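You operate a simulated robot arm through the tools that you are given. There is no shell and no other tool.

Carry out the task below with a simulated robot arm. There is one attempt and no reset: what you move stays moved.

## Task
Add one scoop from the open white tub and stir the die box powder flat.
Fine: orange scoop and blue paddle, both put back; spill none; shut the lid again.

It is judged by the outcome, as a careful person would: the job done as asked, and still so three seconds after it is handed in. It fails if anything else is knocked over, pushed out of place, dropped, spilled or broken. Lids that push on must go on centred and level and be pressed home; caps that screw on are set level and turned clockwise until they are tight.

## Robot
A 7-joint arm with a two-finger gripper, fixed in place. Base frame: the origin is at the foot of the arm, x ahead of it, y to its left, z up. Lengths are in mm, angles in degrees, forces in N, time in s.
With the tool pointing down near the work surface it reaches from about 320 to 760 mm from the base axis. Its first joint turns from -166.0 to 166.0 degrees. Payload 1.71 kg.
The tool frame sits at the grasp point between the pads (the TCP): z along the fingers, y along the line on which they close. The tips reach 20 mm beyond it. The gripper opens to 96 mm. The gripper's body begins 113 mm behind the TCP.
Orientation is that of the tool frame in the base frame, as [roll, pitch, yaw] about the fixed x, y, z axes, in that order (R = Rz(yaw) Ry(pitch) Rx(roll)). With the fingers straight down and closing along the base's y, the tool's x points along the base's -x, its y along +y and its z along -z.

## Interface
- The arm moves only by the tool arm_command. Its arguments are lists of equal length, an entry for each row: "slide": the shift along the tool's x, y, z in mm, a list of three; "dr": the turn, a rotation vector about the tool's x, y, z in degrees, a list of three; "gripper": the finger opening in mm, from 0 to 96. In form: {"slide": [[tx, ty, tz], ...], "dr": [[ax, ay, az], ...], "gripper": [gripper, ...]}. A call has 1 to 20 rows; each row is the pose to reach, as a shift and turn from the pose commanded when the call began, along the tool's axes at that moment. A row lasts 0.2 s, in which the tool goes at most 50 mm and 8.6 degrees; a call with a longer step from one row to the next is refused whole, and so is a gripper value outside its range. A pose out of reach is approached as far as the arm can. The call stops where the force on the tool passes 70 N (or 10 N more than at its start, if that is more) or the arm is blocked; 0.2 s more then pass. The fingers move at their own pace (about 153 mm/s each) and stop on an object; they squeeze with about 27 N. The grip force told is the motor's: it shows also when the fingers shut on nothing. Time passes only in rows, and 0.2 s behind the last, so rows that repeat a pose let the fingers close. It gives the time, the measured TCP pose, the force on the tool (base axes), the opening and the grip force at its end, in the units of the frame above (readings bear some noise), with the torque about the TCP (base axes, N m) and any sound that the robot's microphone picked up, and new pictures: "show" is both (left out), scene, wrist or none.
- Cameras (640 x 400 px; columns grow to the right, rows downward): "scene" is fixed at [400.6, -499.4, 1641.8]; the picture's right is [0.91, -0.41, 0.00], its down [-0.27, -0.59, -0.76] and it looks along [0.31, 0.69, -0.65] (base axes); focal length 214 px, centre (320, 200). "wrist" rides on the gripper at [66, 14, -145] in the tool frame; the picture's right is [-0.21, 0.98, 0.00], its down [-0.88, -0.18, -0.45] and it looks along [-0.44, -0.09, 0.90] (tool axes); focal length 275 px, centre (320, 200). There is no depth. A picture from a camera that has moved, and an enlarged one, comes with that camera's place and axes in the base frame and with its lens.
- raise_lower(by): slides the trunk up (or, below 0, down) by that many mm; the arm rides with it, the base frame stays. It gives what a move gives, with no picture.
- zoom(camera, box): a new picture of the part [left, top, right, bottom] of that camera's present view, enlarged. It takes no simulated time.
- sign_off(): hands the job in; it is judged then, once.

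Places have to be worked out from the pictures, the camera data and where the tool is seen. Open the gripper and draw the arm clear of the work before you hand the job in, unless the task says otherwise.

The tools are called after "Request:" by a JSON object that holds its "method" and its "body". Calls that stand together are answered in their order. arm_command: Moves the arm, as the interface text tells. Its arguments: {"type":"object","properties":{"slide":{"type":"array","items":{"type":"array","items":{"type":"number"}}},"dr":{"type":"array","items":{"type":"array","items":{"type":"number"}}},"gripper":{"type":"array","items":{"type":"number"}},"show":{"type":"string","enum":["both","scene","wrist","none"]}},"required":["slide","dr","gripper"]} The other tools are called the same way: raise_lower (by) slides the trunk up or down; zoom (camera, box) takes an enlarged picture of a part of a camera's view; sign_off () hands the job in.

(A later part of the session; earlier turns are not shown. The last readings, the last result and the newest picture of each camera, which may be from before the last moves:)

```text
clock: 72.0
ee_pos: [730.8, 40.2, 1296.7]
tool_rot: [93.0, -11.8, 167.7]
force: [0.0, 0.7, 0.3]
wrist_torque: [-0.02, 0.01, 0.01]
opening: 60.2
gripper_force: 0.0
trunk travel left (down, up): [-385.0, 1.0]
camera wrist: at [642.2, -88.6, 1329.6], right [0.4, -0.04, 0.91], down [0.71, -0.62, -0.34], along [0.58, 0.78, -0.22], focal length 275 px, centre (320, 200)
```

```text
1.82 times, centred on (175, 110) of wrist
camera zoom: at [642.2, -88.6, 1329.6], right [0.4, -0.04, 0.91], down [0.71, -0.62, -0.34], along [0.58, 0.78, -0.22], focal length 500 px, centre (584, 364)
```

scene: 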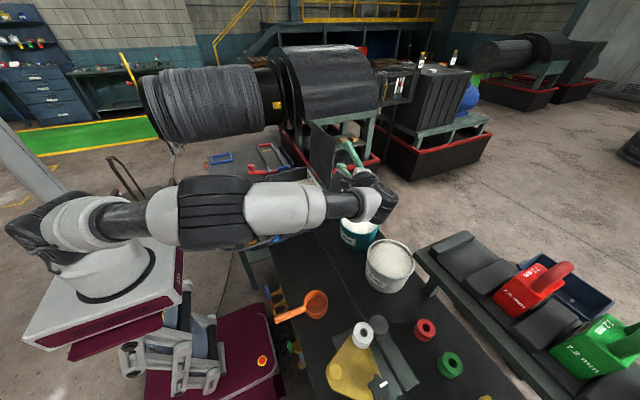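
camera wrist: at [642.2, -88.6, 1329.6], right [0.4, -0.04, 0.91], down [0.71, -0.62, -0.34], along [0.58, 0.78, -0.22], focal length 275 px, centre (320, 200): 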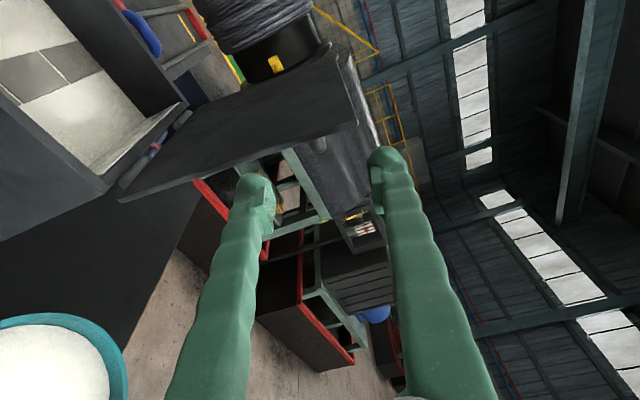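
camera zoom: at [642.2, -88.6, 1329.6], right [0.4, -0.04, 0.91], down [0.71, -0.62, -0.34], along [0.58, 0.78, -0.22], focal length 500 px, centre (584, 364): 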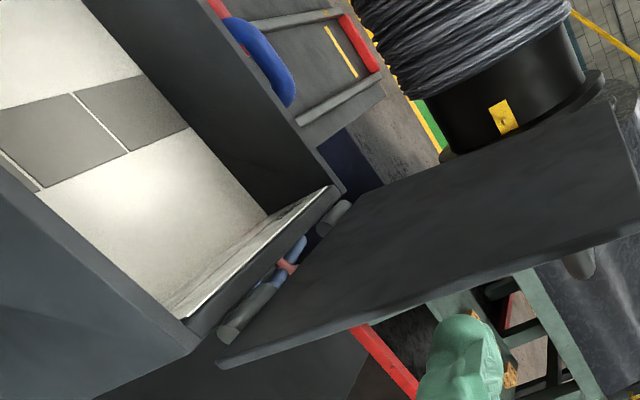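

The lid is resting open well past vertical and the powder trench is clear to see. Now I'll bring the hand back to the tool-down orientation over the scoop area.

Request:
{"method": "arm_command", "body": {"slide": [[20.9, -5.2, -22.1], [41.8, -10.5, -44.1], [62.6, -15.7, -66.2], [83.5, -21, -88.3], [104.4, -26.2, -110.4], [125.3, -31.5, -132.4], [146.2, -36.7, -154.5], [167, -42, -176.6], [187.9, -47.2, -198.6], [208.8, -52.4, -220.7], [229.7, -57.7, -242.8], [229.7, -57.7, -242.8]], "dr": [[7.96, 0, -1.71], [15.9, 0, -3.4], [23.9, 0, -5.1], [31.9, 0, -6.8], [39.8, 0, -8.5], [47.8, 0, -10.3], [55.7, 0, -12], [63.7, 0, -13.7], [71.7, 0, -15.4], [79.6, 0, -17.1], [87.6, 0, -18.8], [87.6, 0, -18.8]], "gripper": [60, 60, 60, 60, 60, 60, 60, 60, 60, 60, 60, 60], "show": "both"}}

```text
clock: 74.7
ee_pos: [450.1, -148.9, 1296.0]
tool_rot: [179.9, 0.0, 179.8]
force: [0.2, -0.6, 0.3]
wrist_torque: [0.05, 0.04, -0.01]
opening: 59.9
gripper_force: 0.1
trunk travel left (down, up): [-385.0, 1.0]
camera wrist: at [384.9, -137.6, 1439.9], right [0.21, 0.98, 0.0], down [0.88, -0.19, 0.44], along [0.44, -0.09, -0.9], focal length 275 px, centre (320, 200)
```

scene: 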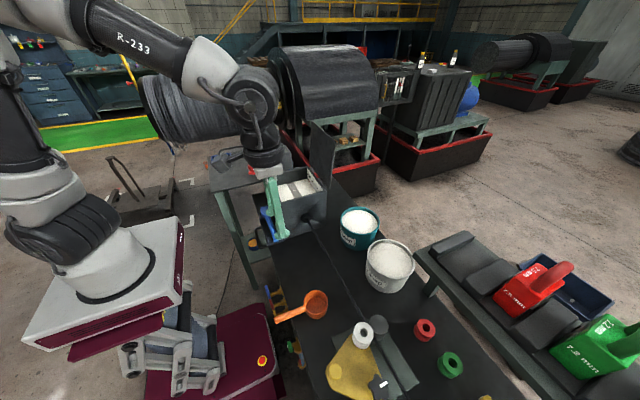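
wrist: 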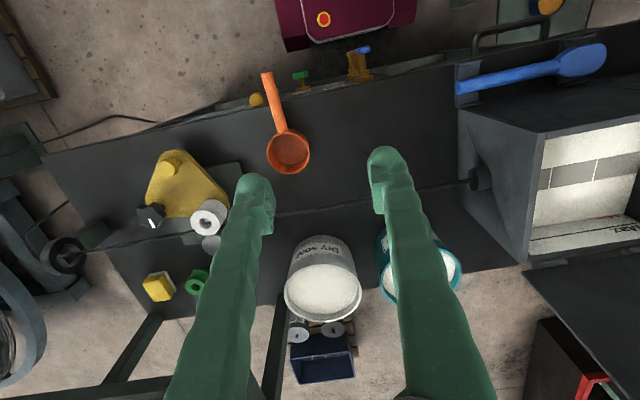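

Request:
{"method": "zoom", "body": {"camera": "wrist", "box": [230, 60, 350, 180]}}

Request:
{"method": "zoom", "body": {"camera": "wrist", "box": [250, 210, 490, 350]}}

Request:
{"method": "zoom", "body": {"camera": "wrist", "box": [440, 60, 640, 280]}}

Request:
{"method": "zoom", "body": {"camera": "scene", "box": [240, 140, 440, 340]}}

```text
3.33 times, centred on (290, 120) of wrist
camera zoom: at [384.9, -137.6, 1439.9], right [0.21, 0.98, 0.0], down [0.88, -0.19, 0.44], along [0.44, -0.09, -0.9], focal length 918 px, centre (420, 467)
```

zoom: 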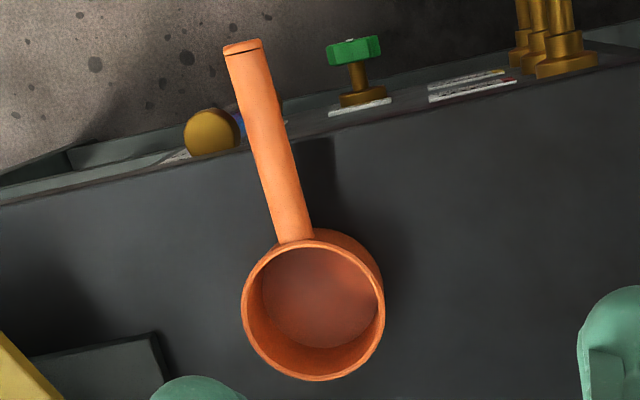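

```text
2.67 times, centred on (370, 280) of wrist
camera zoom: at [384.9, -137.6, 1439.9], right [0.21, 0.98, 0.0], down [0.88, -0.19, 0.44], along [0.44, -0.09, -0.9], focal length 734 px, centre (187, -13)
```

zoom: 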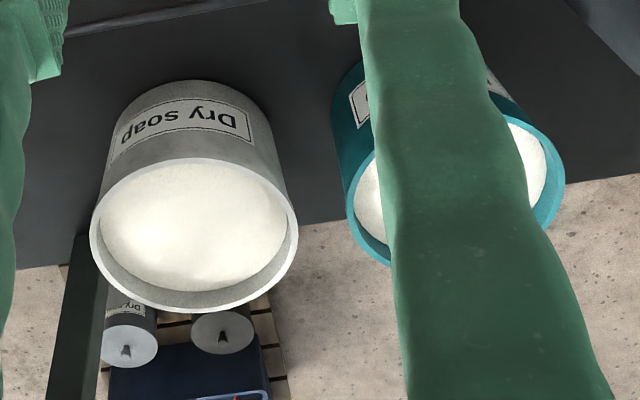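

```text
1.82 times, centred on (540, 170) of wrist
camera zoom: at [384.9, -137.6, 1439.9], right [0.21, 0.98, 0.0], down [0.88, -0.19, 0.44], along [0.44, -0.09, -0.9], focal length 500 px, centre (-80, 254)
```

zoom: 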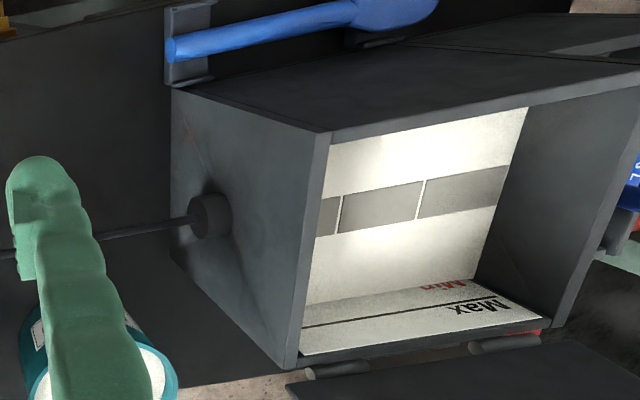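

```text
2.00 times, centred on (340, 240) of scene
camera zoom: at [400.6, -499.4, 1641.8], right [0.91, -0.41, 0.0], down [-0.27, -0.59, -0.76], along [0.31, 0.69, -0.65], focal length 429 px, centre (280, 120)
```

zoom: 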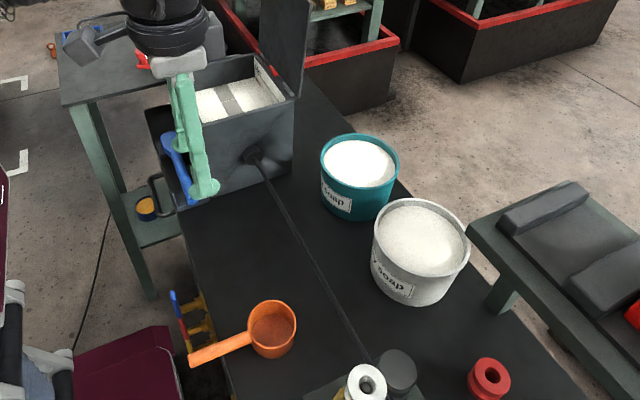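

The scoop's rim centre is at about (512.5,-222,971), with the handle along x from x=382 to 475 at z≈965. The white tub rim is centred at about (783,-216,1036), with powder ~14 mm below the rim. I'll lower the trunk 200 mm so the arm can hold the scoop with the hand tilted forward.

Request:
{"method": "raise_lower", "body": {"by": -200}}

```text
clock: 76.8
ee_pos: [449.0, -149.7, 1097.3]
tool_rot: [180.0, 0.0, 179.9]
force: [-0.5, -0.2, 0.5]
wrist_torque: [-0.01, 0.01, 0.01]
opening: 59.9
gripper_force: 0.2
trunk travel left (down, up): [-185.0, 201.0]
```

Request:
{"method": "arm_command", "body": {"slide": [[10, -10, 0], [20, -20, 0], [30, -31, 5], [40, -41, 10], [50, -51, 20], [60, -62, 30], [69, -72, 37], [69, -72, 37]], "dr": [[0, -8, 0], [0, -16, 0], [0, -24, 0], [0, -32, 0], [0, -40, 0], [0, -48, 0], [0, -55, 0], [0, -55, 0]], "gripper": [60, 60, 60, 60, 50, 40, 40, 40]}}

```text
clock: 78.6
ee_pos: [382.6, -225.5, 1063.1]
tool_rot: [179.5, 55.1, 179.6]
force: [0.9, 0.5, 0.3]
wrist_torque: [0.02, 0.04, 0.0]
opening: 40.1
gripper_force: 0.1
out of reach, approached as far as the arm can: row 7, 8
trunk travel left (down, up): [-185.0, 201.0]
camera wrist: at [227.4, -213.5, 1091.4], right [0.12, 0.98, 0.17], down [0.14, -0.19, 0.97], along [0.98, -0.09, -0.16], focal length 275 px, centre (320, 200)
```

scene: 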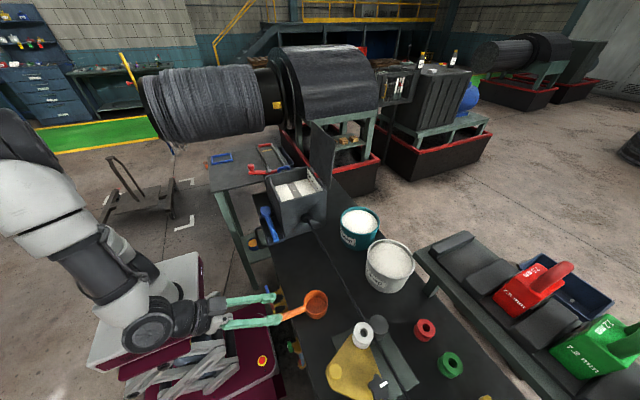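
wrist: 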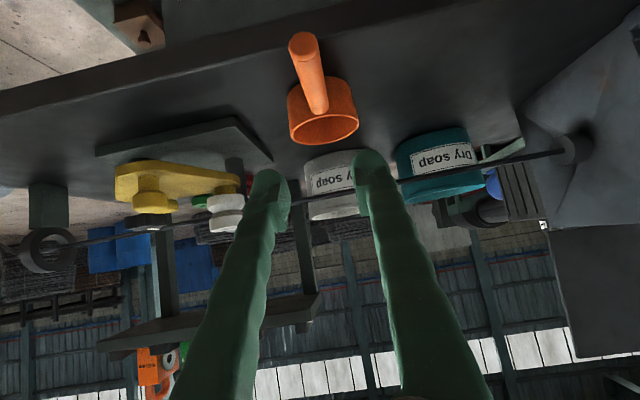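

Request:
{"method": "zoom", "body": {"camera": "wrist", "box": [250, 10, 410, 160]}}

Request:
{"method": "zoom", "body": {"camera": "wrist", "box": [260, 100, 500, 240]}}

```text
2.67 times, centred on (330, 85) of wrist
camera zoom: at [227.4, -213.5, 1091.4], right [0.12, 0.98, 0.17], down [0.14, -0.19, 0.97], along [0.98, -0.09, -0.16], focal length 734 px, centre (293, 507)
```

zoom: 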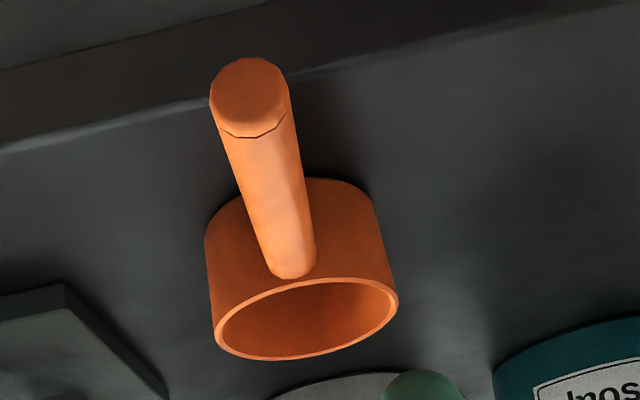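

```text
2.67 times, centred on (380, 170) of wrist
camera zoom: at [227.4, -213.5, 1091.4], right [0.12, 0.98, 0.17], down [0.14, -0.19, 0.97], along [0.98, -0.09, -0.16], focal length 734 px, centre (160, 280)
```

zoom: 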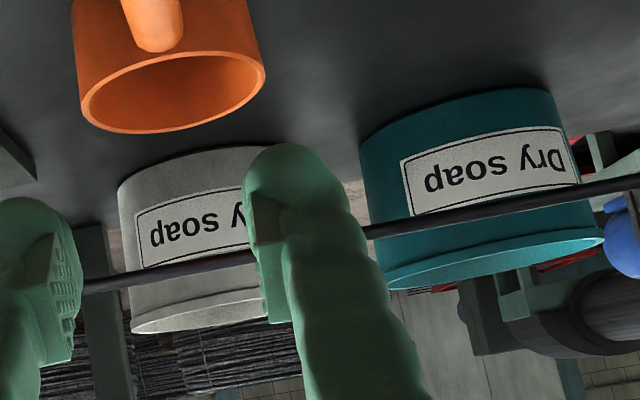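

The handle is a ~19 mm rod rising slightly to its end, with its axis at z≈961 near x=447. I'll bring the open fingers in along the tool axis to straddle it.

Request:
{"method": "arm_command", "body": {"slide": [[15, 1.2, 20], [31, 2.4, 40], [46.5, 3.5, 61], [46.7, 3.5, 85], [46.8, 3.5, 100], [46.8, 3.5, 100]], "dr": [[0, 0, 0], [0, 0, 0], [0, 0, 0], [0, 0, 0], [0, 0, 0], [0, 0, 0]], "gripper": [40, 40, 40, 40, 40, 40]}}

Request:
{"method": "zoom", "body": {"camera": "wrist", "box": [240, 60, 420, 260]}}

Request:
{"method": "zoom", "body": {"camera": "scene", "box": [220, 250, 360, 360]}}

```text
clock: 80.0
ee_pos: [438.2, -222.2, 967.4]
tool_rot: [179.7, 55.0, 179.7]
force: [0.1, -0.6, 0.6]
wrist_torque: [-0.01, 0.04, -0.01]
opening: 40.1
gripper_force: 0.0
out of reach, approached as far as the arm can: row 1, 2, 3
trunk travel left (down, up): [-185.0, 201.0]
camera wrist: at [282.0, -209.6, 995.1], right [0.12, 0.98, 0.17], down [0.14, -0.19, 0.97], along [0.98, -0.09, -0.16], focal length 275 px, centre (320, 200)
```

scene: 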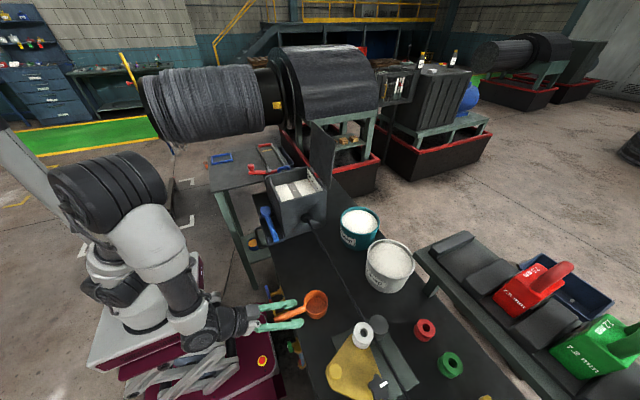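
wrist: 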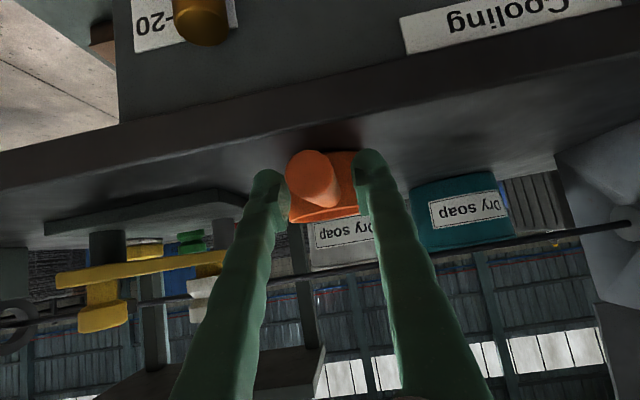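

```text
2.00 times, centred on (330, 160) of wrist
camera zoom: at [282.0, -209.6, 995.1], right [0.12, 0.98, 0.17], down [0.14, -0.19, 0.97], along [0.98, -0.09, -0.16], focal length 551 px, centre (300, 280)
```

zoom: 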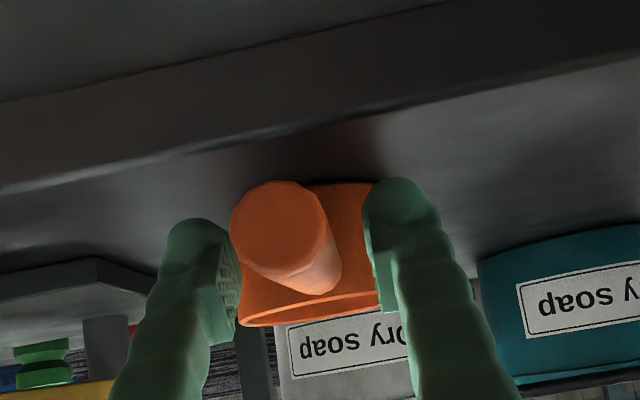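

```text
3.64 times, centred on (290, 305) of scene
camera zoom: at [400.6, -499.4, 1641.8], right [0.91, -0.41, 0.0], down [-0.27, -0.59, -0.76], along [0.31, 0.69, -0.65], focal length 780 px, centre (429, -182)
```

zoom: 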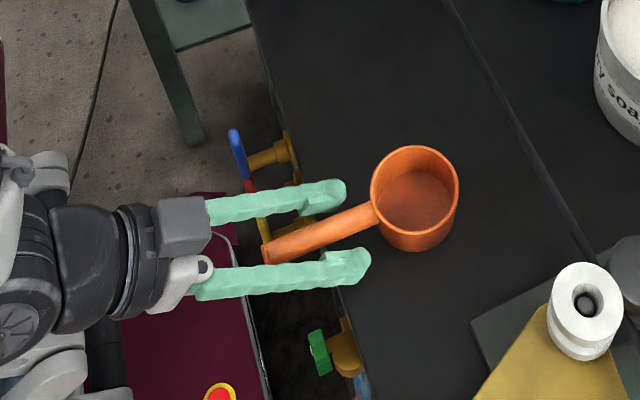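

Request:
{"method": "arm_command", "body": {"slide": [[0, 0, 6], [0, 0, 11], [0, 0, 11], [0, 0, 11], [0, 0, 11], [0, 0, 11]], "dr": [[0, 0, 0], [0, 0, 0], [0, 0, 0], [0, 0, 0], [0, 0, 0], [0, 0, 0]], "gripper": [40, 40, 30, 22, 10, 0], "show": "both"}}

Request:
{"method": "zoom", "body": {"camera": "scene", "box": [220, 250, 360, 360]}}

```text
clock: 81.4
ee_pos: [446.8, -222.9, 961.4]
tool_rot: [179.8, 55.1, 179.7]
force: [0.3, 0.8, 0.5]
wrist_torque: [0.01, -0.02, 0.03]
opening: 15.4
gripper_force: 26.7
trunk travel left (down, up): [-185.0, 201.0]
camera wrist: at [291.4, -209.6, 989.1], right [0.12, 0.98, 0.17], down [0.14, -0.19, 0.97], along [0.98, -0.09, -0.16], focal length 275 px, centre (320, 200)
```

scene: 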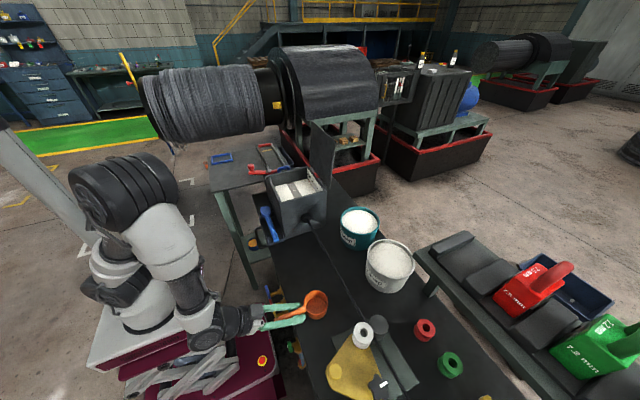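
wrist: 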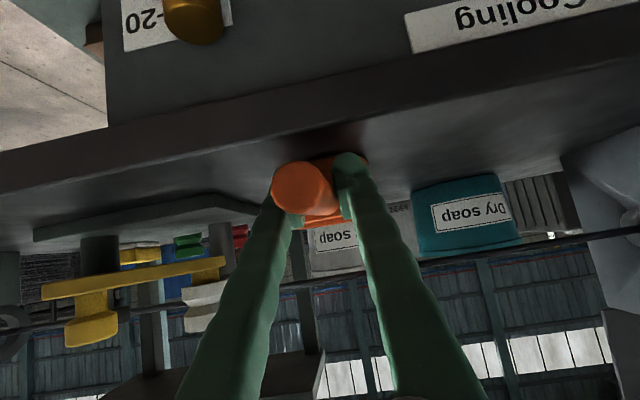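

```text
3.64 times, centred on (290, 305) of scene
camera zoom: at [400.6, -499.4, 1641.8], right [0.91, -0.41, 0.0], down [-0.27, -0.59, -0.76], along [0.31, 0.69, -0.65], focal length 780 px, centre (429, -182)
```

zoom: 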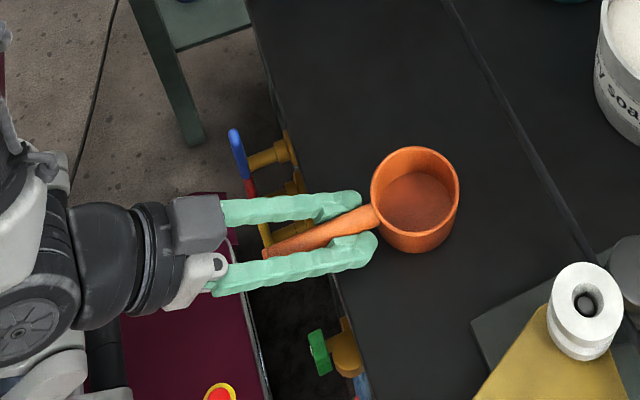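

The scoop is gripped (15.4 mm) and hasn't shifted. I'll lift it straight up and check it stays level in the grip.

Request:
{"method": "arm_command", "body": {"slide": [[-8.2, 0, -5.7], [-24.6, 0, -17.2], [-49, 0, -34.3], [-82, 0, -57.2], [-82, 0, -57.2]], "dr": [[0, 0, 0], [0, 0, 0], [0, 0, 0], [0, 0, 0], [0, 0, 0]], "gripper": [0, 0, 0, 0, 0]}}

Request:
{"method": "zoom", "body": {"camera": "wrist", "box": [240, 110, 400, 260]}}

Request:
{"method": "zoom", "body": {"camera": "scene", "box": [220, 210, 380, 330]}}

```text
clock: 82.6
ee_pos: [448.9, -222.0, 1061.0]
tool_rot: [179.7, 55.0, 179.7]
force: [-0.1, 0.0, -0.9]
wrist_torque: [-0.02, 0.05, -0.01]
opening: 15.4
gripper_force: 26.9
trunk travel left (down, up): [-185.0, 201.0]
camera wrist: at [292.5, -210.1, 1088.5], right [0.12, 0.98, 0.17], down [0.14, -0.19, 0.97], along [0.98, -0.09, -0.16], focal length 275 px, centre (320, 200)
```

scene: 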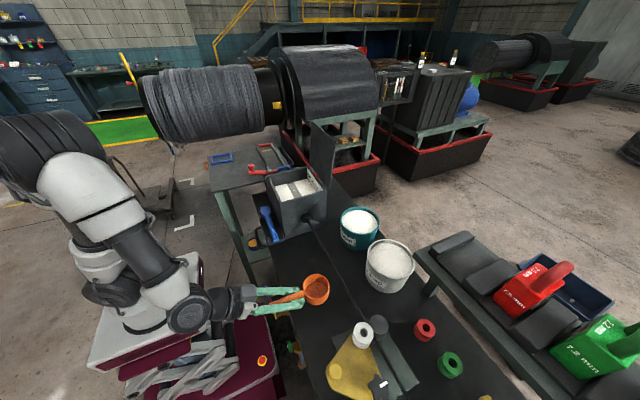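
wrist: 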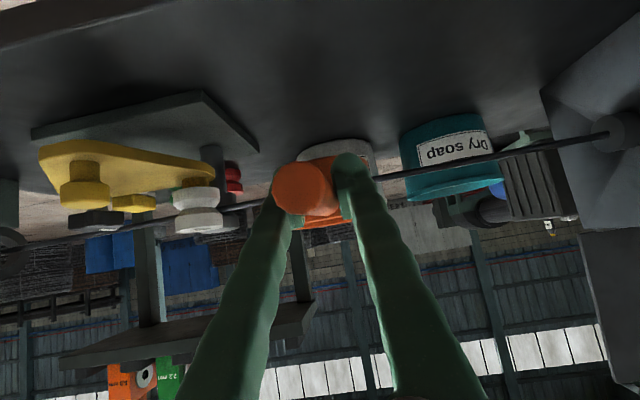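

```text
2.67 times, centred on (320, 185) of wrist
camera zoom: at [292.5, -210.1, 1088.5], right [0.12, 0.98, 0.17], down [0.14, -0.19, 0.97], along [0.98, -0.09, -0.16], focal length 734 px, centre (320, 240)
```

zoom: 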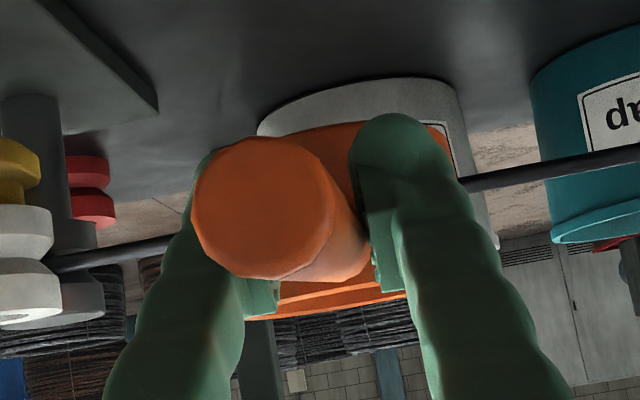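

```text
3.33 times, centred on (300, 270) of scene
camera zoom: at [400.6, -499.4, 1641.8], right [0.91, -0.41, 0.0], down [-0.27, -0.59, -0.76], along [0.31, 0.69, -0.65], focal length 715 px, centre (387, -33)
```

zoom: 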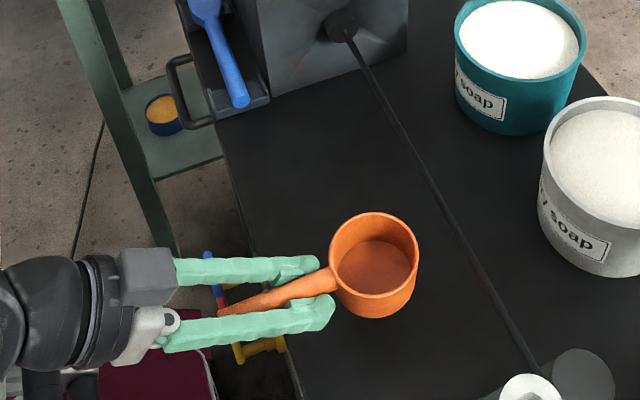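

The scoop is held firmly and level. Before filling it, I'll rehearse the pour with the empty scoop over the box, so first I'll raise it and bring it over.

Request:
{"method": "arm_command", "body": {"slide": [[-35, 0, -24], [-70, 0, -48], [-104, 0, -72.6], [-138.6, 0, -96.8], [-142.8, 45.8, -90.8], [-147, 91.6, -84.8], [-151.2, 137.4, -78.8], [-155.4, 183.2, -72.8], [-159.6, 229, -66.8], [-163.8, 274.8, -60.8], [-168, 320.6, -54.8], [-172.2, 366.4, -48.8], [-176.4, 412, -42.7], [-176.4, 412, -42.7]], "dr": [[0, 0, 0], [0, 0, 0], [0, 0, 0], [0, 0, 0], [0, 0, 0], [0, 0, 0], [0, 0, 0], [0, 0, 0], [0, 0, 0], [0, 0, 0], [0, 0, 0], [0, 0, 0], [0, 0, 0], [0, 0, 0]], "gripper": [0, 0, 0, 0, 0, 0, 0, 0, 0, 0, 0, 0, 0, 0]}}

```text
clock: 84.9
ee_pos: [473.4, 134.5, 1200.5]
tool_rot: [173.2, 50.2, -175.8]
force: [-0.1, -1.1, 0.3]
wrist_torque: [0.05, -0.03, 0.02]
opening: 14.6
gripper_force: 27.0
trunk travel left (down, up): [-185.0, 201.0]
stopped in row 11: the arm was blocked; the commanded pose is now the measured one
camera wrist: at [321.2, 119.0, 1241.9], right [-0.03, 0.97, 0.23], down [0.25, -0.22, 0.94], along [0.97, 0.09, -0.24], focal length 275 px, centre (320, 200)
```

scene: 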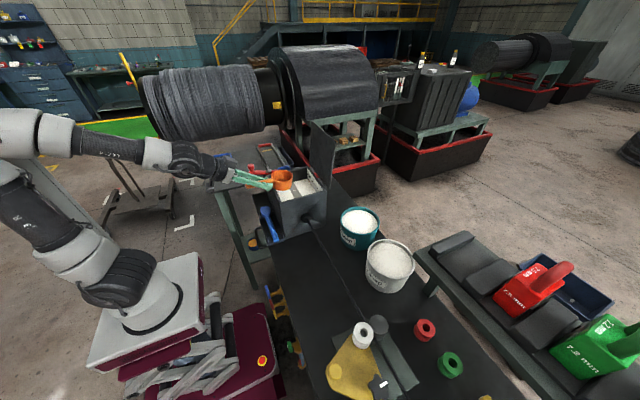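
wrist: 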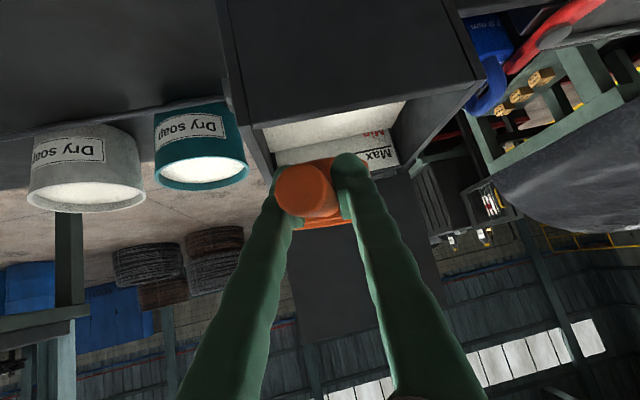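

The wrist ran into a joint limit near the box with the hand in this flip, so the pour wouldn't work with this grasp. I'll take the still-empty scoop back to its place and regrasp it with the hand turned 180° about its axis, which puts the wrist mid-range.

Request:
{"method": "arm_command", "body": {"slide": [[-12.8, 3.5, -23.4], [-2, -40, -27], [9, -84, -31], [20, -128, -35], [31, -172, -39], [42, -216, -43], [53, -260, -47], [64, -304, -51], [76.2, -348.6, -54.9], [76.2, -348.6, -54.9]], "dr": [[0, 0, 0], [1.4, -0.7, 0.3], [2.9, -1.4, 0.7], [4.3, -2.1, 1], [5.8, -2.8, 1.3], [7.2, -3.5, 1.6], [8.7, -4.2, 2], [10.1, -4.9, 2.3], [10.1, -4.9, 2.3], [10.1, -4.9, 2.3]], "gripper": [0, 0, 0, 0, 0, 0, 0, 0, 0, 0]}}

```text
clock: 87.1
ee_pos: [445.1, -218.9, 1162.6]
tool_rot: [-177.6, 56.5, -177.9]
force: [1.2, 0.2, -1.1]
wrist_torque: [-0.02, 0.05, -0.01]
opening: 14.1
gripper_force: 27.5
trunk travel left (down, up): [-185.0, 201.0]
camera wrist: at [287.8, -206.5, 1186.1], right [0.11, 0.98, 0.15], down [0.11, -0.16, 0.98], along [0.99, -0.09, -0.13], focal length 275 px, centre (320, 200)
```

scene: 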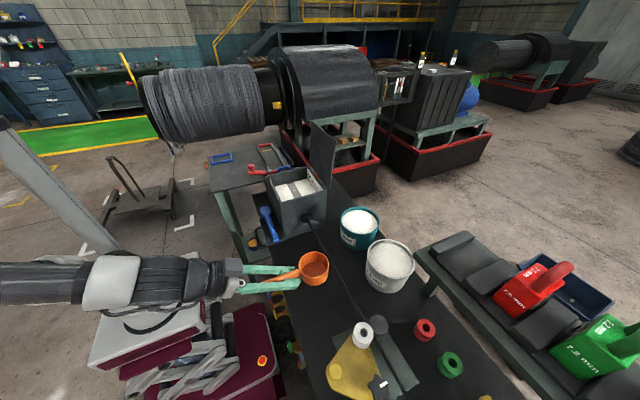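
wrist: 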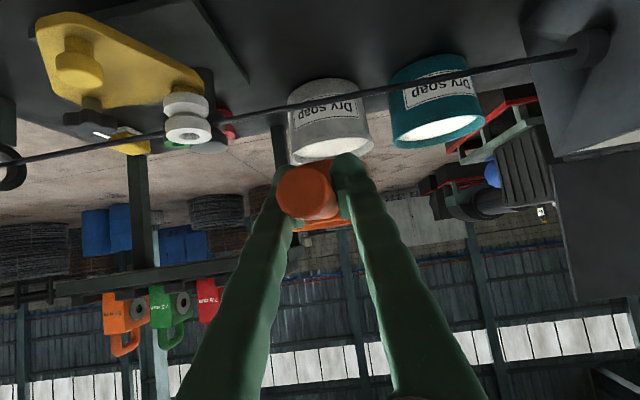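

Request:
{"method": "arm_command", "body": {"slide": [[28, 0, 19], [56, 0, 38], [84, 0, 57], [112, 0.3, 76], [140, 0.5, 94.5], [154.4, 0.6, 103.9], [154.4, 0.6, 103.9]], "dr": [[-0.3, 0.7, 0.6], [-0.66, 1.42, 1.15], [-0.66, 1.42, 1.15], [-0.66, 1.42, 1.15], [-0.66, 1.42, 1.15], [-0.66, 1.42, 1.15], [-0.66, 1.42, 1.15]], "gripper": [0, 0, 0, 0, 0, 0, 0]}}

Request:
{"method": "zoom", "body": {"camera": "scene", "box": [220, 250, 360, 360]}}

```text
clock: 88.7
ee_pos: [441.6, -220.1, 978.1]
tool_rot: [179.6, 55.3, 179.8]
force: [0.0, 0.5, -0.6]
wrist_torque: [-0.03, 0.02, 0.0]
opening: 14.0
gripper_force: 26.3
trunk travel left (down, up): [-185.0, 201.0]
camera wrist: at [286.1, -209.0, 1006.1], right [0.12, 0.98, 0.17], down [0.13, -0.19, 0.97], along [0.98, -0.09, -0.15], focal length 275 px, centre (320, 200)
```

scene: 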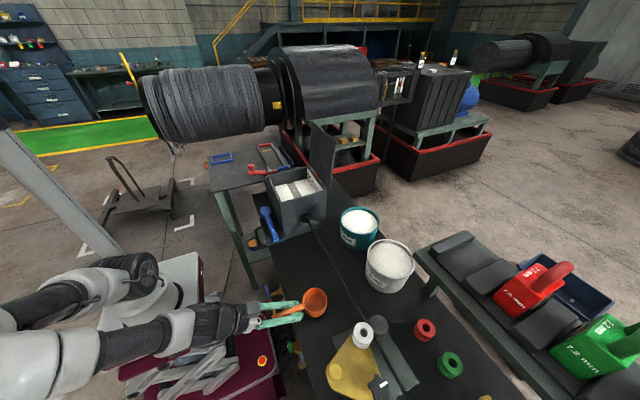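
wrist: 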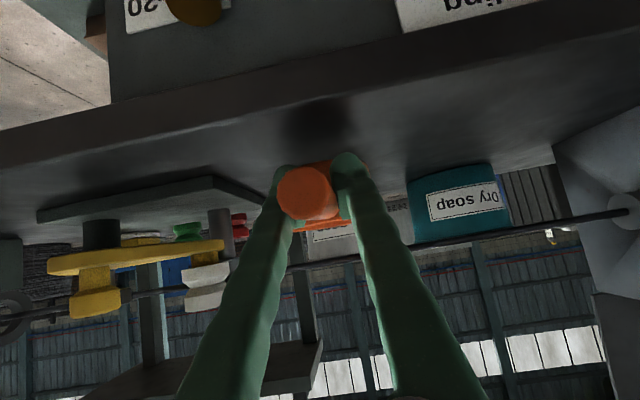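

```text
3.64 times, centred on (290, 305) of scene
camera zoom: at [400.6, -499.4, 1641.8], right [0.91, -0.41, 0.0], down [-0.27, -0.59, -0.76], along [0.31, 0.69, -0.65], focal length 780 px, centre (429, -182)
```

zoom: 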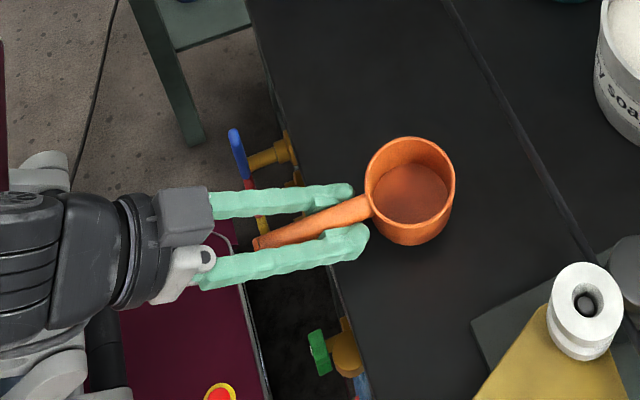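

Request:
{"method": "arm_command", "body": {"slide": [[4, -1.4, 5], [8, -2.8, 10], [10.8, -2.8, 13.8], [10.8, -2.8, 13.8]], "dr": [[0, 0, 0], [0, 0, 0], [0, 0, 0], [0, 0, 0]], "gripper": [0, 0, 0, 0], "show": "none"}}

Request:
{"method": "zoom", "body": {"camera": "scene", "box": [220, 250, 360, 360]}}

```text
clock: 89.7
ee_pos: [448.6, -224.4, 962.5]
tool_rot: [179.5, 55.3, 179.8]
force: [-0.2, 0.2, -0.6]
wrist_torque: [-0.01, 0.07, 0.0]
opening: 13.9
gripper_force: 26.7
trunk travel left (down, up): [-185.0, 201.0]
```

```text
3.64 times, centred on (290, 305) of scene
camera zoom: at [400.6, -499.4, 1641.8], right [0.91, -0.41, 0.0], down [-0.27, -0.59, -0.76], along [0.31, 0.69, -0.65], focal length 780 px, centre (429, -182)
```

zoom: 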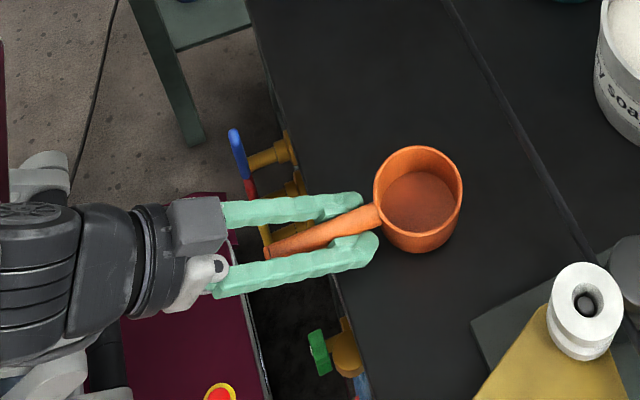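

The cup is within ~2 mm of its original spot. I'll correct that, lower to contact, and release.

Request:
{"method": "arm_command", "body": {"slide": [[1.9, 1.5, -0.9], [2.3, 1.5, -0.6], [2.3, 1.5, -0.6], [2.3, 1.5, -0.6]], "dr": [[0, 0, 0], [0, 0, 0], [0, 0, 0], [0, 0, 0]], "gripper": [0, 0, 0, 0], "show": "none"}}

Request:
{"method": "arm_command", "body": {"slide": [[0, 0, 0], [0, 0, 0], [0, 0, 0], [0, 0, -20], [0, 0, -50], [0, 0, -50]], "dr": [[0, 0, 0], [0, 0, 0], [0, 0, 0], [0, 0, 0], [0, 0, 0], [0, 0, 0]], "gripper": [18, 28, 40, 40, 40, 40], "show": "both"}}

Request:
{"method": "zoom", "body": {"camera": "scene", "box": [220, 250, 360, 360]}}

```text
clock: 90.7
ee_pos: [446.2, -222.7, 961.9]
tool_rot: [179.5, 55.3, 179.8]
force: [-0.4, -1.1, -1.0]
wrist_torque: [0.03, 0.03, -0.02]
opening: 13.9
gripper_force: 26.5
trunk travel left (down, up): [-185.0, 201.0]
```

```text
clock: 92.1
ee_pos: [410.7, -228.8, 993.3]
tool_rot: [179.5, 55.2, 179.8]
force: [-0.3, -0.1, 0.1]
wrist_torque: [0.01, 0.0, -0.01]
opening: 40.1
gripper_force: 0.1
out of reach, approached as far as the arm can: row 5, 6
trunk travel left (down, up): [-185.0, 201.0]
camera wrist: at [254.1, -217.0, 1020.2], right [0.11, 0.98, 0.17], down [0.13, -0.19, 0.97], along [0.98, -0.09, -0.15], focal length 275 px, centre (320, 200)
```

scene: 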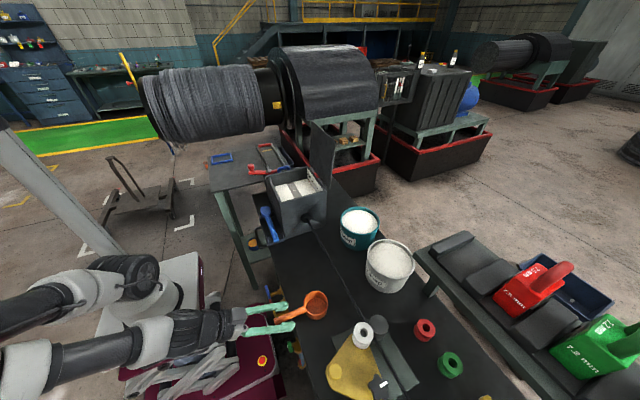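
wrist: 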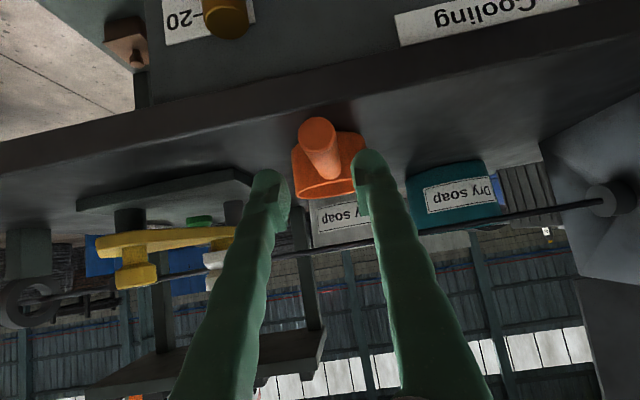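

```text
3.64 times, centred on (290, 305) of scene
camera zoom: at [400.6, -499.4, 1641.8], right [0.91, -0.41, 0.0], down [-0.27, -0.59, -0.76], along [0.31, 0.69, -0.65], focal length 780 px, centre (429, -182)
```

zoom: 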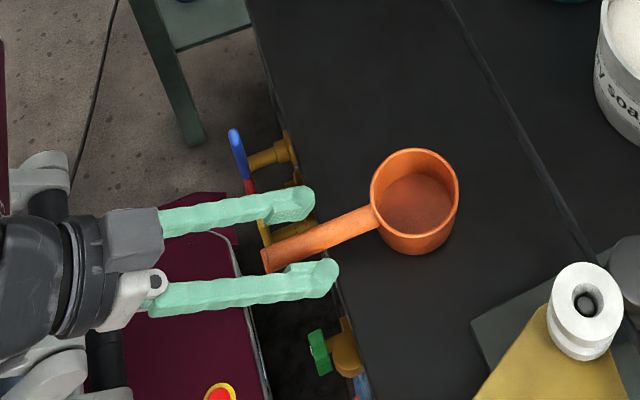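

The scoop is back on its spot within about a millimetre. I'll rise to a tool-down pose in clear space and then turn the hand 180° for the regrasp.

Request:
{"method": "arm_command", "body": {"slide": [[-30, 0, -15], [-55, 10, -22], [-75, 22, -30], [-95, 35, -38], [-115, 50, -45], [-133, 65, -52], [-151.2, 79, -57.6], [-151.2, 79, -57.6]], "dr": [[0, 0, 0], [0, 8.5, 0], [0, 17, 0], [0, 25.5, 0], [0, 34, 0], [0, 42.5, 0], [0, 50, 0], [0, 55, 0]], "gripper": [40, 40, 40, 40, 40, 40, 40, 40], "show": "scene"}}

```text
clock: 93.2
ee_pos: [423.6, -193.0, 1100.9]
tool_rot: [179.7, 28.7, -179.9]
force: [-0.2, 0.9, 0.1]
wrist_torque: [0.06, -0.07, 0.01]
opening: 40.1
gripper_force: 0.1
trunk travel left (down, up): [-185.0, 201.0]
stopped in row 5: the arm was blocked; the commanded pose is now the measured one
```

scene: 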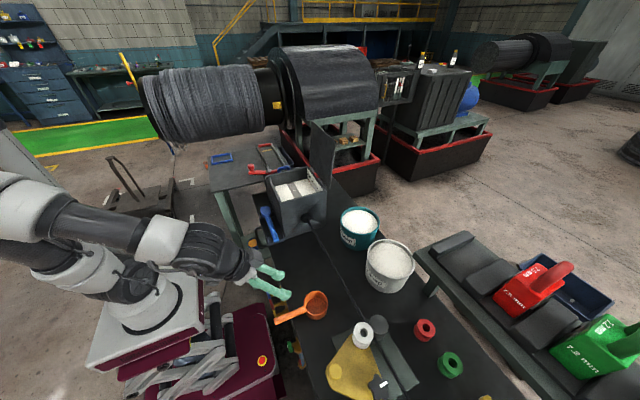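

Request:
{"method": "arm_command", "body": {"slide": [[-10, 9, -6], [-20, 18, -12], [-30, 27, -19], [-40, 36, -26], [-46.3, 43, -30.5], [-46.3, 43, -30.5]], "dr": [[0, 6, 0], [0, 12, 0], [0, 18, 0], [0, 24, 0], [0, 28.7, 0], [0, 28.7, 0]], "gripper": [40, 40, 40, 40, 40, 40], "show": "scene"}}

```text
clock: 93.5
ee_pos: [419.9, -189.5, 1106.4]
tool_rot: [179.9, 26.6, -179.8]
force: [0.0, 0.3, 1.2]
wrist_torque: [0.0, 0.06, 0.02]
opening: 40.0
gripper_force: 0.0
trunk travel left (down, up): [-185.0, 201.0]
stopped in row 1: the arm was blocked; the commanded pose is now the measured one
```

scene: 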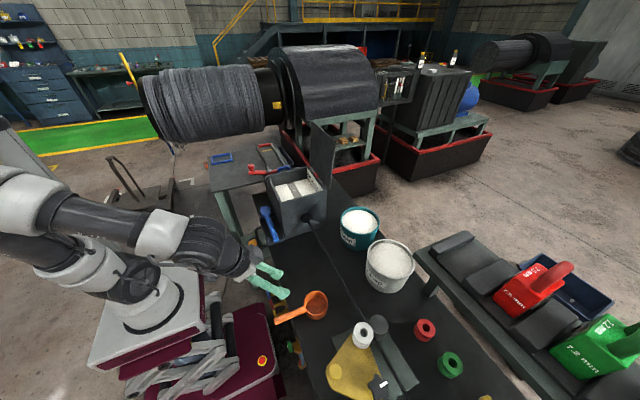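

The arm is folded in an awkward elbow-out posture and stalls. I'll move the hand outward and up without rotating it to unfold.

Request:
{"method": "arm_command", "body": {"slide": [[-15, 8, 0], [-30, 16, 0], [-45, 24, 0], [-60, 32, 0], [-67, 40, 0], [-67, 40, 0]], "dr": [[0, 0, 0], [0, 0, 0], [0, 0, 0], [0, 0, 0], [0, 0, 0], [0, 0, 0]], "gripper": [40, 40, 40, 40, 40, 40], "show": "scene"}}

```text
clock: 93.9
ee_pos: [405.7, -189.0, 1115.2]
tool_rot: [179.9, 27.9, -179.8]
force: [0.8, 0.8, 0.0]
wrist_torque: [-0.04, -0.04, 0.02]
opening: 40.0
gripper_force: 0.1
trunk travel left (down, up): [-185.0, 201.0]
stopped in row 1: the arm was blocked; the commanded pose is now the measured one
```

scene: 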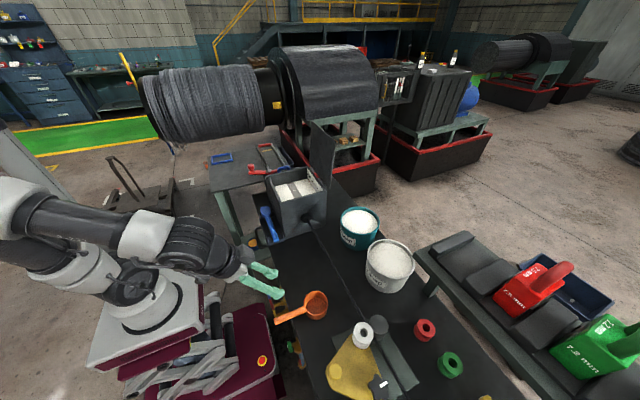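

Request:
{"method": "zoom", "body": {"camera": "scene", "box": [0, 130, 320, 400]}}

Request:
{"method": "arm_command", "body": {"slide": [[0, 0, 0], [0, 0, 0], [0, 0, 0]], "dr": [[0, 0, 0], [0, 0, 0], [0, 0, 0]], "gripper": [40, 40, 40], "show": "wrist"}}

```text
1.48 times, centred on (160, 265) of scene
camera zoom: at [400.6, -499.4, 1641.8], right [0.91, -0.41, 0.0], down [-0.27, -0.59, -0.76], along [0.31, 0.69, -0.65], focal length 318 px, centre (557, 104)
```

zoom: 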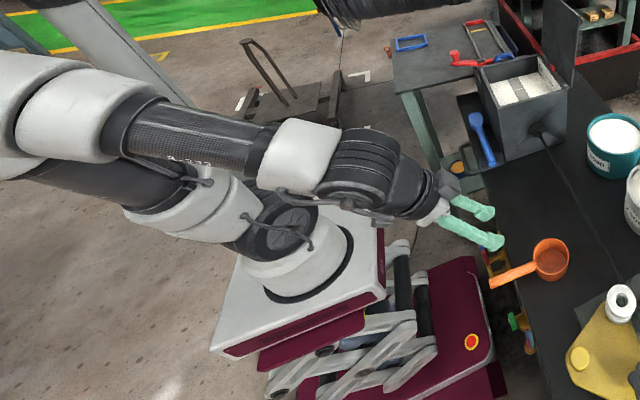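

```text
clock: 94.6
ee_pos: [390.0, -190.1, 1120.8]
tool_rot: [-179.9, 29.1, -179.7]
force: [-0.6, -1.3, 0.0]
wrist_torque: [0.06, -0.02, 0.03]
opening: 40.0
gripper_force: 0.1
trunk travel left (down, up): [-185.0, 201.0]
stopped in row 3: the arm was blocked; the commanded pose is now the measured one
camera wrist: at [263.6, -179.1, 1215.0], right [0.18, 0.98, 0.1], down [0.55, -0.18, 0.81], along [0.81, -0.09, -0.57], focal length 275 px, centre (320, 200)
```

wrist: 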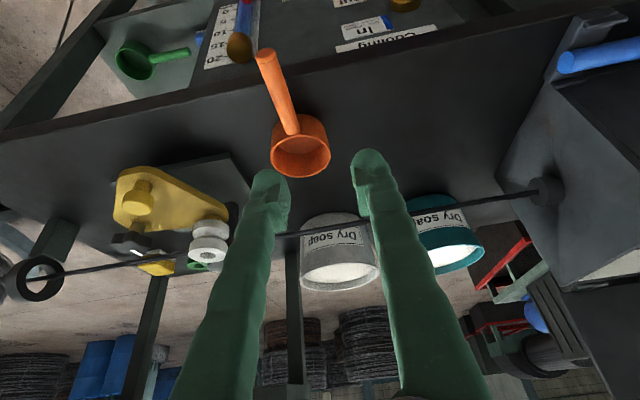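

Request:
{"method": "arm_command", "body": {"slide": [[0, 0, 0], [0, 0, 0], [0, 0, 0], [0, 0, 0], [0, 0, 0]], "dr": [[0, 0, 0], [0, 0, 0], [0, 0, 0], [0, 0, 0], [0, 0, 0]], "gripper": [40, 40, 40, 40, 40], "show": "scene"}}

```text
clock: 95.8
ee_pos: [395.1, -190.9, 1119.7]
tool_rot: [-179.7, 28.7, -179.7]
force: [0.2, 0.2, -0.7]
wrist_torque: [0.01, 0.0, 0.01]
opening: 40.1
gripper_force: 0.1
trunk travel left (down, up): [-185.0, 201.0]
```

scene: 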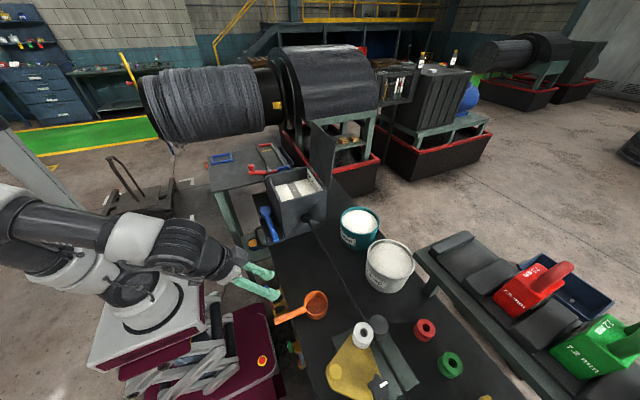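

It has settled now. I'll move forward and up in slow, small steps.

Request:
{"method": "arm_command", "body": {"slide": [[-10, 0, -1.4], [-20, 0, -2.8], [-30, 0, -4.2], [-40, 0, -5.6], [-55, 0, -8], [-70, 0, -10], [-85, 0, -12], [-99, 0, -14.2], [-99, 0, -14.2]], "dr": [[0, 0, 0], [0, 0, 0], [0, 0, 0], [0, 0, 0], [0, 0, 0], [0, 0, 0], [0, 0, 0], [0, 0, 0], [0, 0, 0]], "gripper": [40, 40, 40, 40, 40, 40, 40, 40, 40], "show": "scene"}}

```text
clock: 96.9
ee_pos: [412.1, -195.4, 1152.8]
tool_rot: [-179.8, 30.0, -179.6]
force: [-0.6, 0.6, -0.8]
wrist_torque: [0.05, -0.05, -0.01]
opening: 39.9
gripper_force: 0.1
trunk travel left (down, up): [-185.0, 201.0]
stopped in row 5: the arm was blocked; the commanded pose is now the measured one
```

scene: 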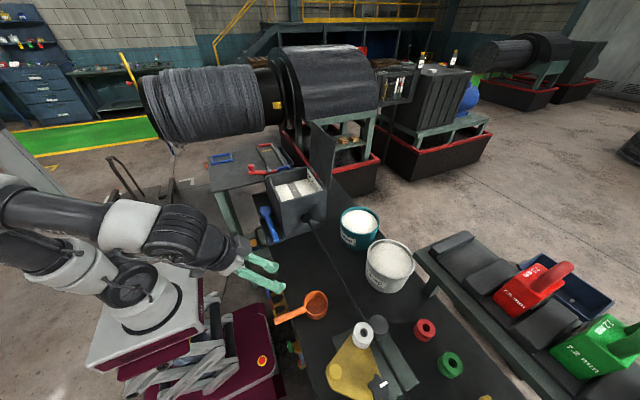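

It looks like the joints can't keep pace in this folded posture, so I'll creep outward with 5 mm steps.

Request:
{"method": "arm_command", "body": {"slide": [[0, 0, 0], [0, 0, 0], [-4, 0, -0.5], [-8, 0, -1], [-12, 0, -1.5], [-16, 0, -2], [-20, 0, -2.5], [-24, 0, -3], [-28, 0, -3.5], [-32, 0, -4], [-36, 0, -4.5], [-40, 0, -5], [-44, 0, -5.5], [-48, 0, -6], [-52, 0, -6.5], [-56, 0, -7], [-60, 0, -7.5], [-64, 0, -8], [-68, 0, -8.5], [-72, 0, -9]], "dr": [[0, 0, 0], [0, 0, 0], [0, 0, 0], [0, 0, 0], [0, 0, 0], [0, 0, 0], [0, 0, 0], [0, 0, 0], [0, 0, 0], [0, 0, 0], [0, 0, 0], [0, 0, 0], [0, 0, 0], [0, 0, 0], [0, 0, 0], [0, 0, 0], [0, 0, 0], [0, 0, 0], [0, 0, 0], [0, 0, 0]], "gripper": [40, 40, 40, 40, 40, 40, 40, 40, 40, 40, 40, 40, 40, 40, 40, 40, 40, 40, 40, 40], "show": "scene"}}

```text
clock: 99.1
ee_pos: [423.3, -200.0, 1179.6]
tool_rot: [-179.3, 31.3, -179.5]
force: [-1.2, -1.4, -0.5]
wrist_torque: [0.08, -0.04, 0.06]
opening: 39.8
gripper_force: 0.1
trunk travel left (down, up): [-185.0, 201.0]
stopped in row 10: the arm was blocked; the commanded pose is now the measured one
```

scene: 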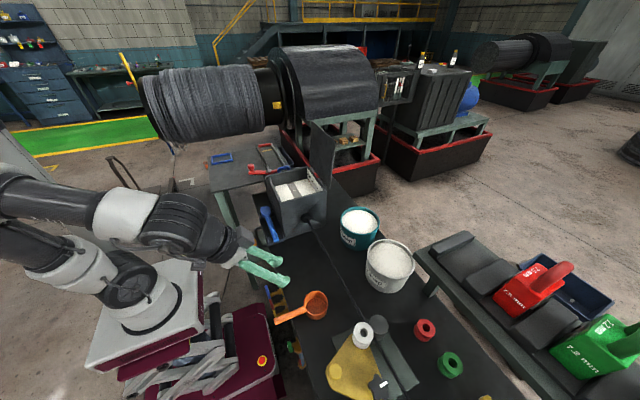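

The elbow seems jammed backwards. I'll swing the hand toward +y, which turns the whole arm about its base and should free the elbow.

Request:
{"method": "arm_command", "body": {"slide": [[0, 0, 0], [0, 10, 0], [0, 20, 0], [0, 30, 0], [0, 40, 0], [0, 50, 0], [0, 60, 0], [0, 70, 0], [0, 80, 0], [0, 90, 0], [0, 100, 0], [0, 100, 0]], "dr": [[0, 0, 0], [0, 0, 0], [0, 0, 0], [0, 0, 0], [0, 0, 0], [0, 0, 0], [0, 0, 0], [0, 0, 0], [0, 0, 0], [0, 0, 0], [0, 0, 0], [0, 0, 0]], "gripper": [40, 40, 40, 40, 40, 40, 40, 40, 40, 40, 40, 40], "show": "scene"}}

```text
clock: 101.7
ee_pos: [424.4, -96.9, 1176.9]
tool_rot: [-179.4, 30.8, -179.5]
force: [-1.2, -0.9, -0.6]
wrist_torque: [0.0, -0.01, -0.01]
opening: 40.3
gripper_force: 0.0
trunk travel left (down, up): [-185.0, 201.0]
```

scene: 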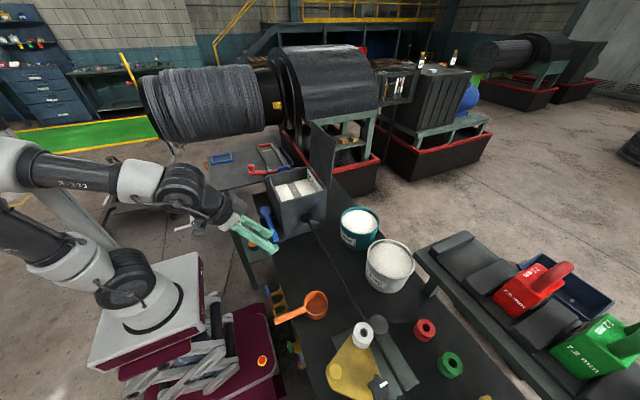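

That freed it. Now I'll move forward and bring the tool back to straight down in small steps.

Request:
{"method": "arm_command", "body": {"slide": [[-10, 4, -1], [-20, 8, -2], [-30, 12, -3], [-40, 16, -4], [-50, 20, -5], [-60, 24, -6.4], [-70, 28, -7.4], [-80, 32, -8.5], [-90, 36, -9.5], [-99.4, 40, -10.6], [-99.4, 40, -10.6]], "dr": [[0, 3, 0], [0, 6, 0], [0, 9, 0], [0, 12, 0], [0, 15, 0], [0, 18, 0], [0, 21, 0], [0, 24, 0], [0, 27, 0], [0, 30.8, 0], [0, 30.8, 0]], "gripper": [40, 40, 40, 40, 40, 40, 40, 40, 40, 40, 40], "show": "scene"}}

```text
clock: 104.1
ee_pos: [505.3, -54.4, 1236.2]
tool_rot: [-179.7, -0.1, -179.7]
force: [0.5, -0.4, 0.0]
wrist_torque: [0.0, -0.03, 0.01]
opening: 39.7
gripper_force: 0.2
trunk travel left (down, up): [-185.0, 201.0]
```

scene: 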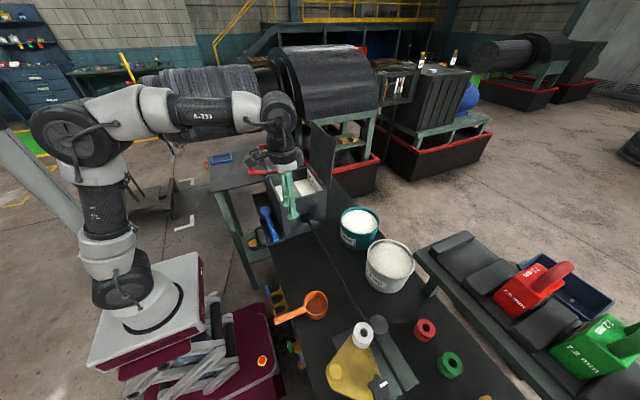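

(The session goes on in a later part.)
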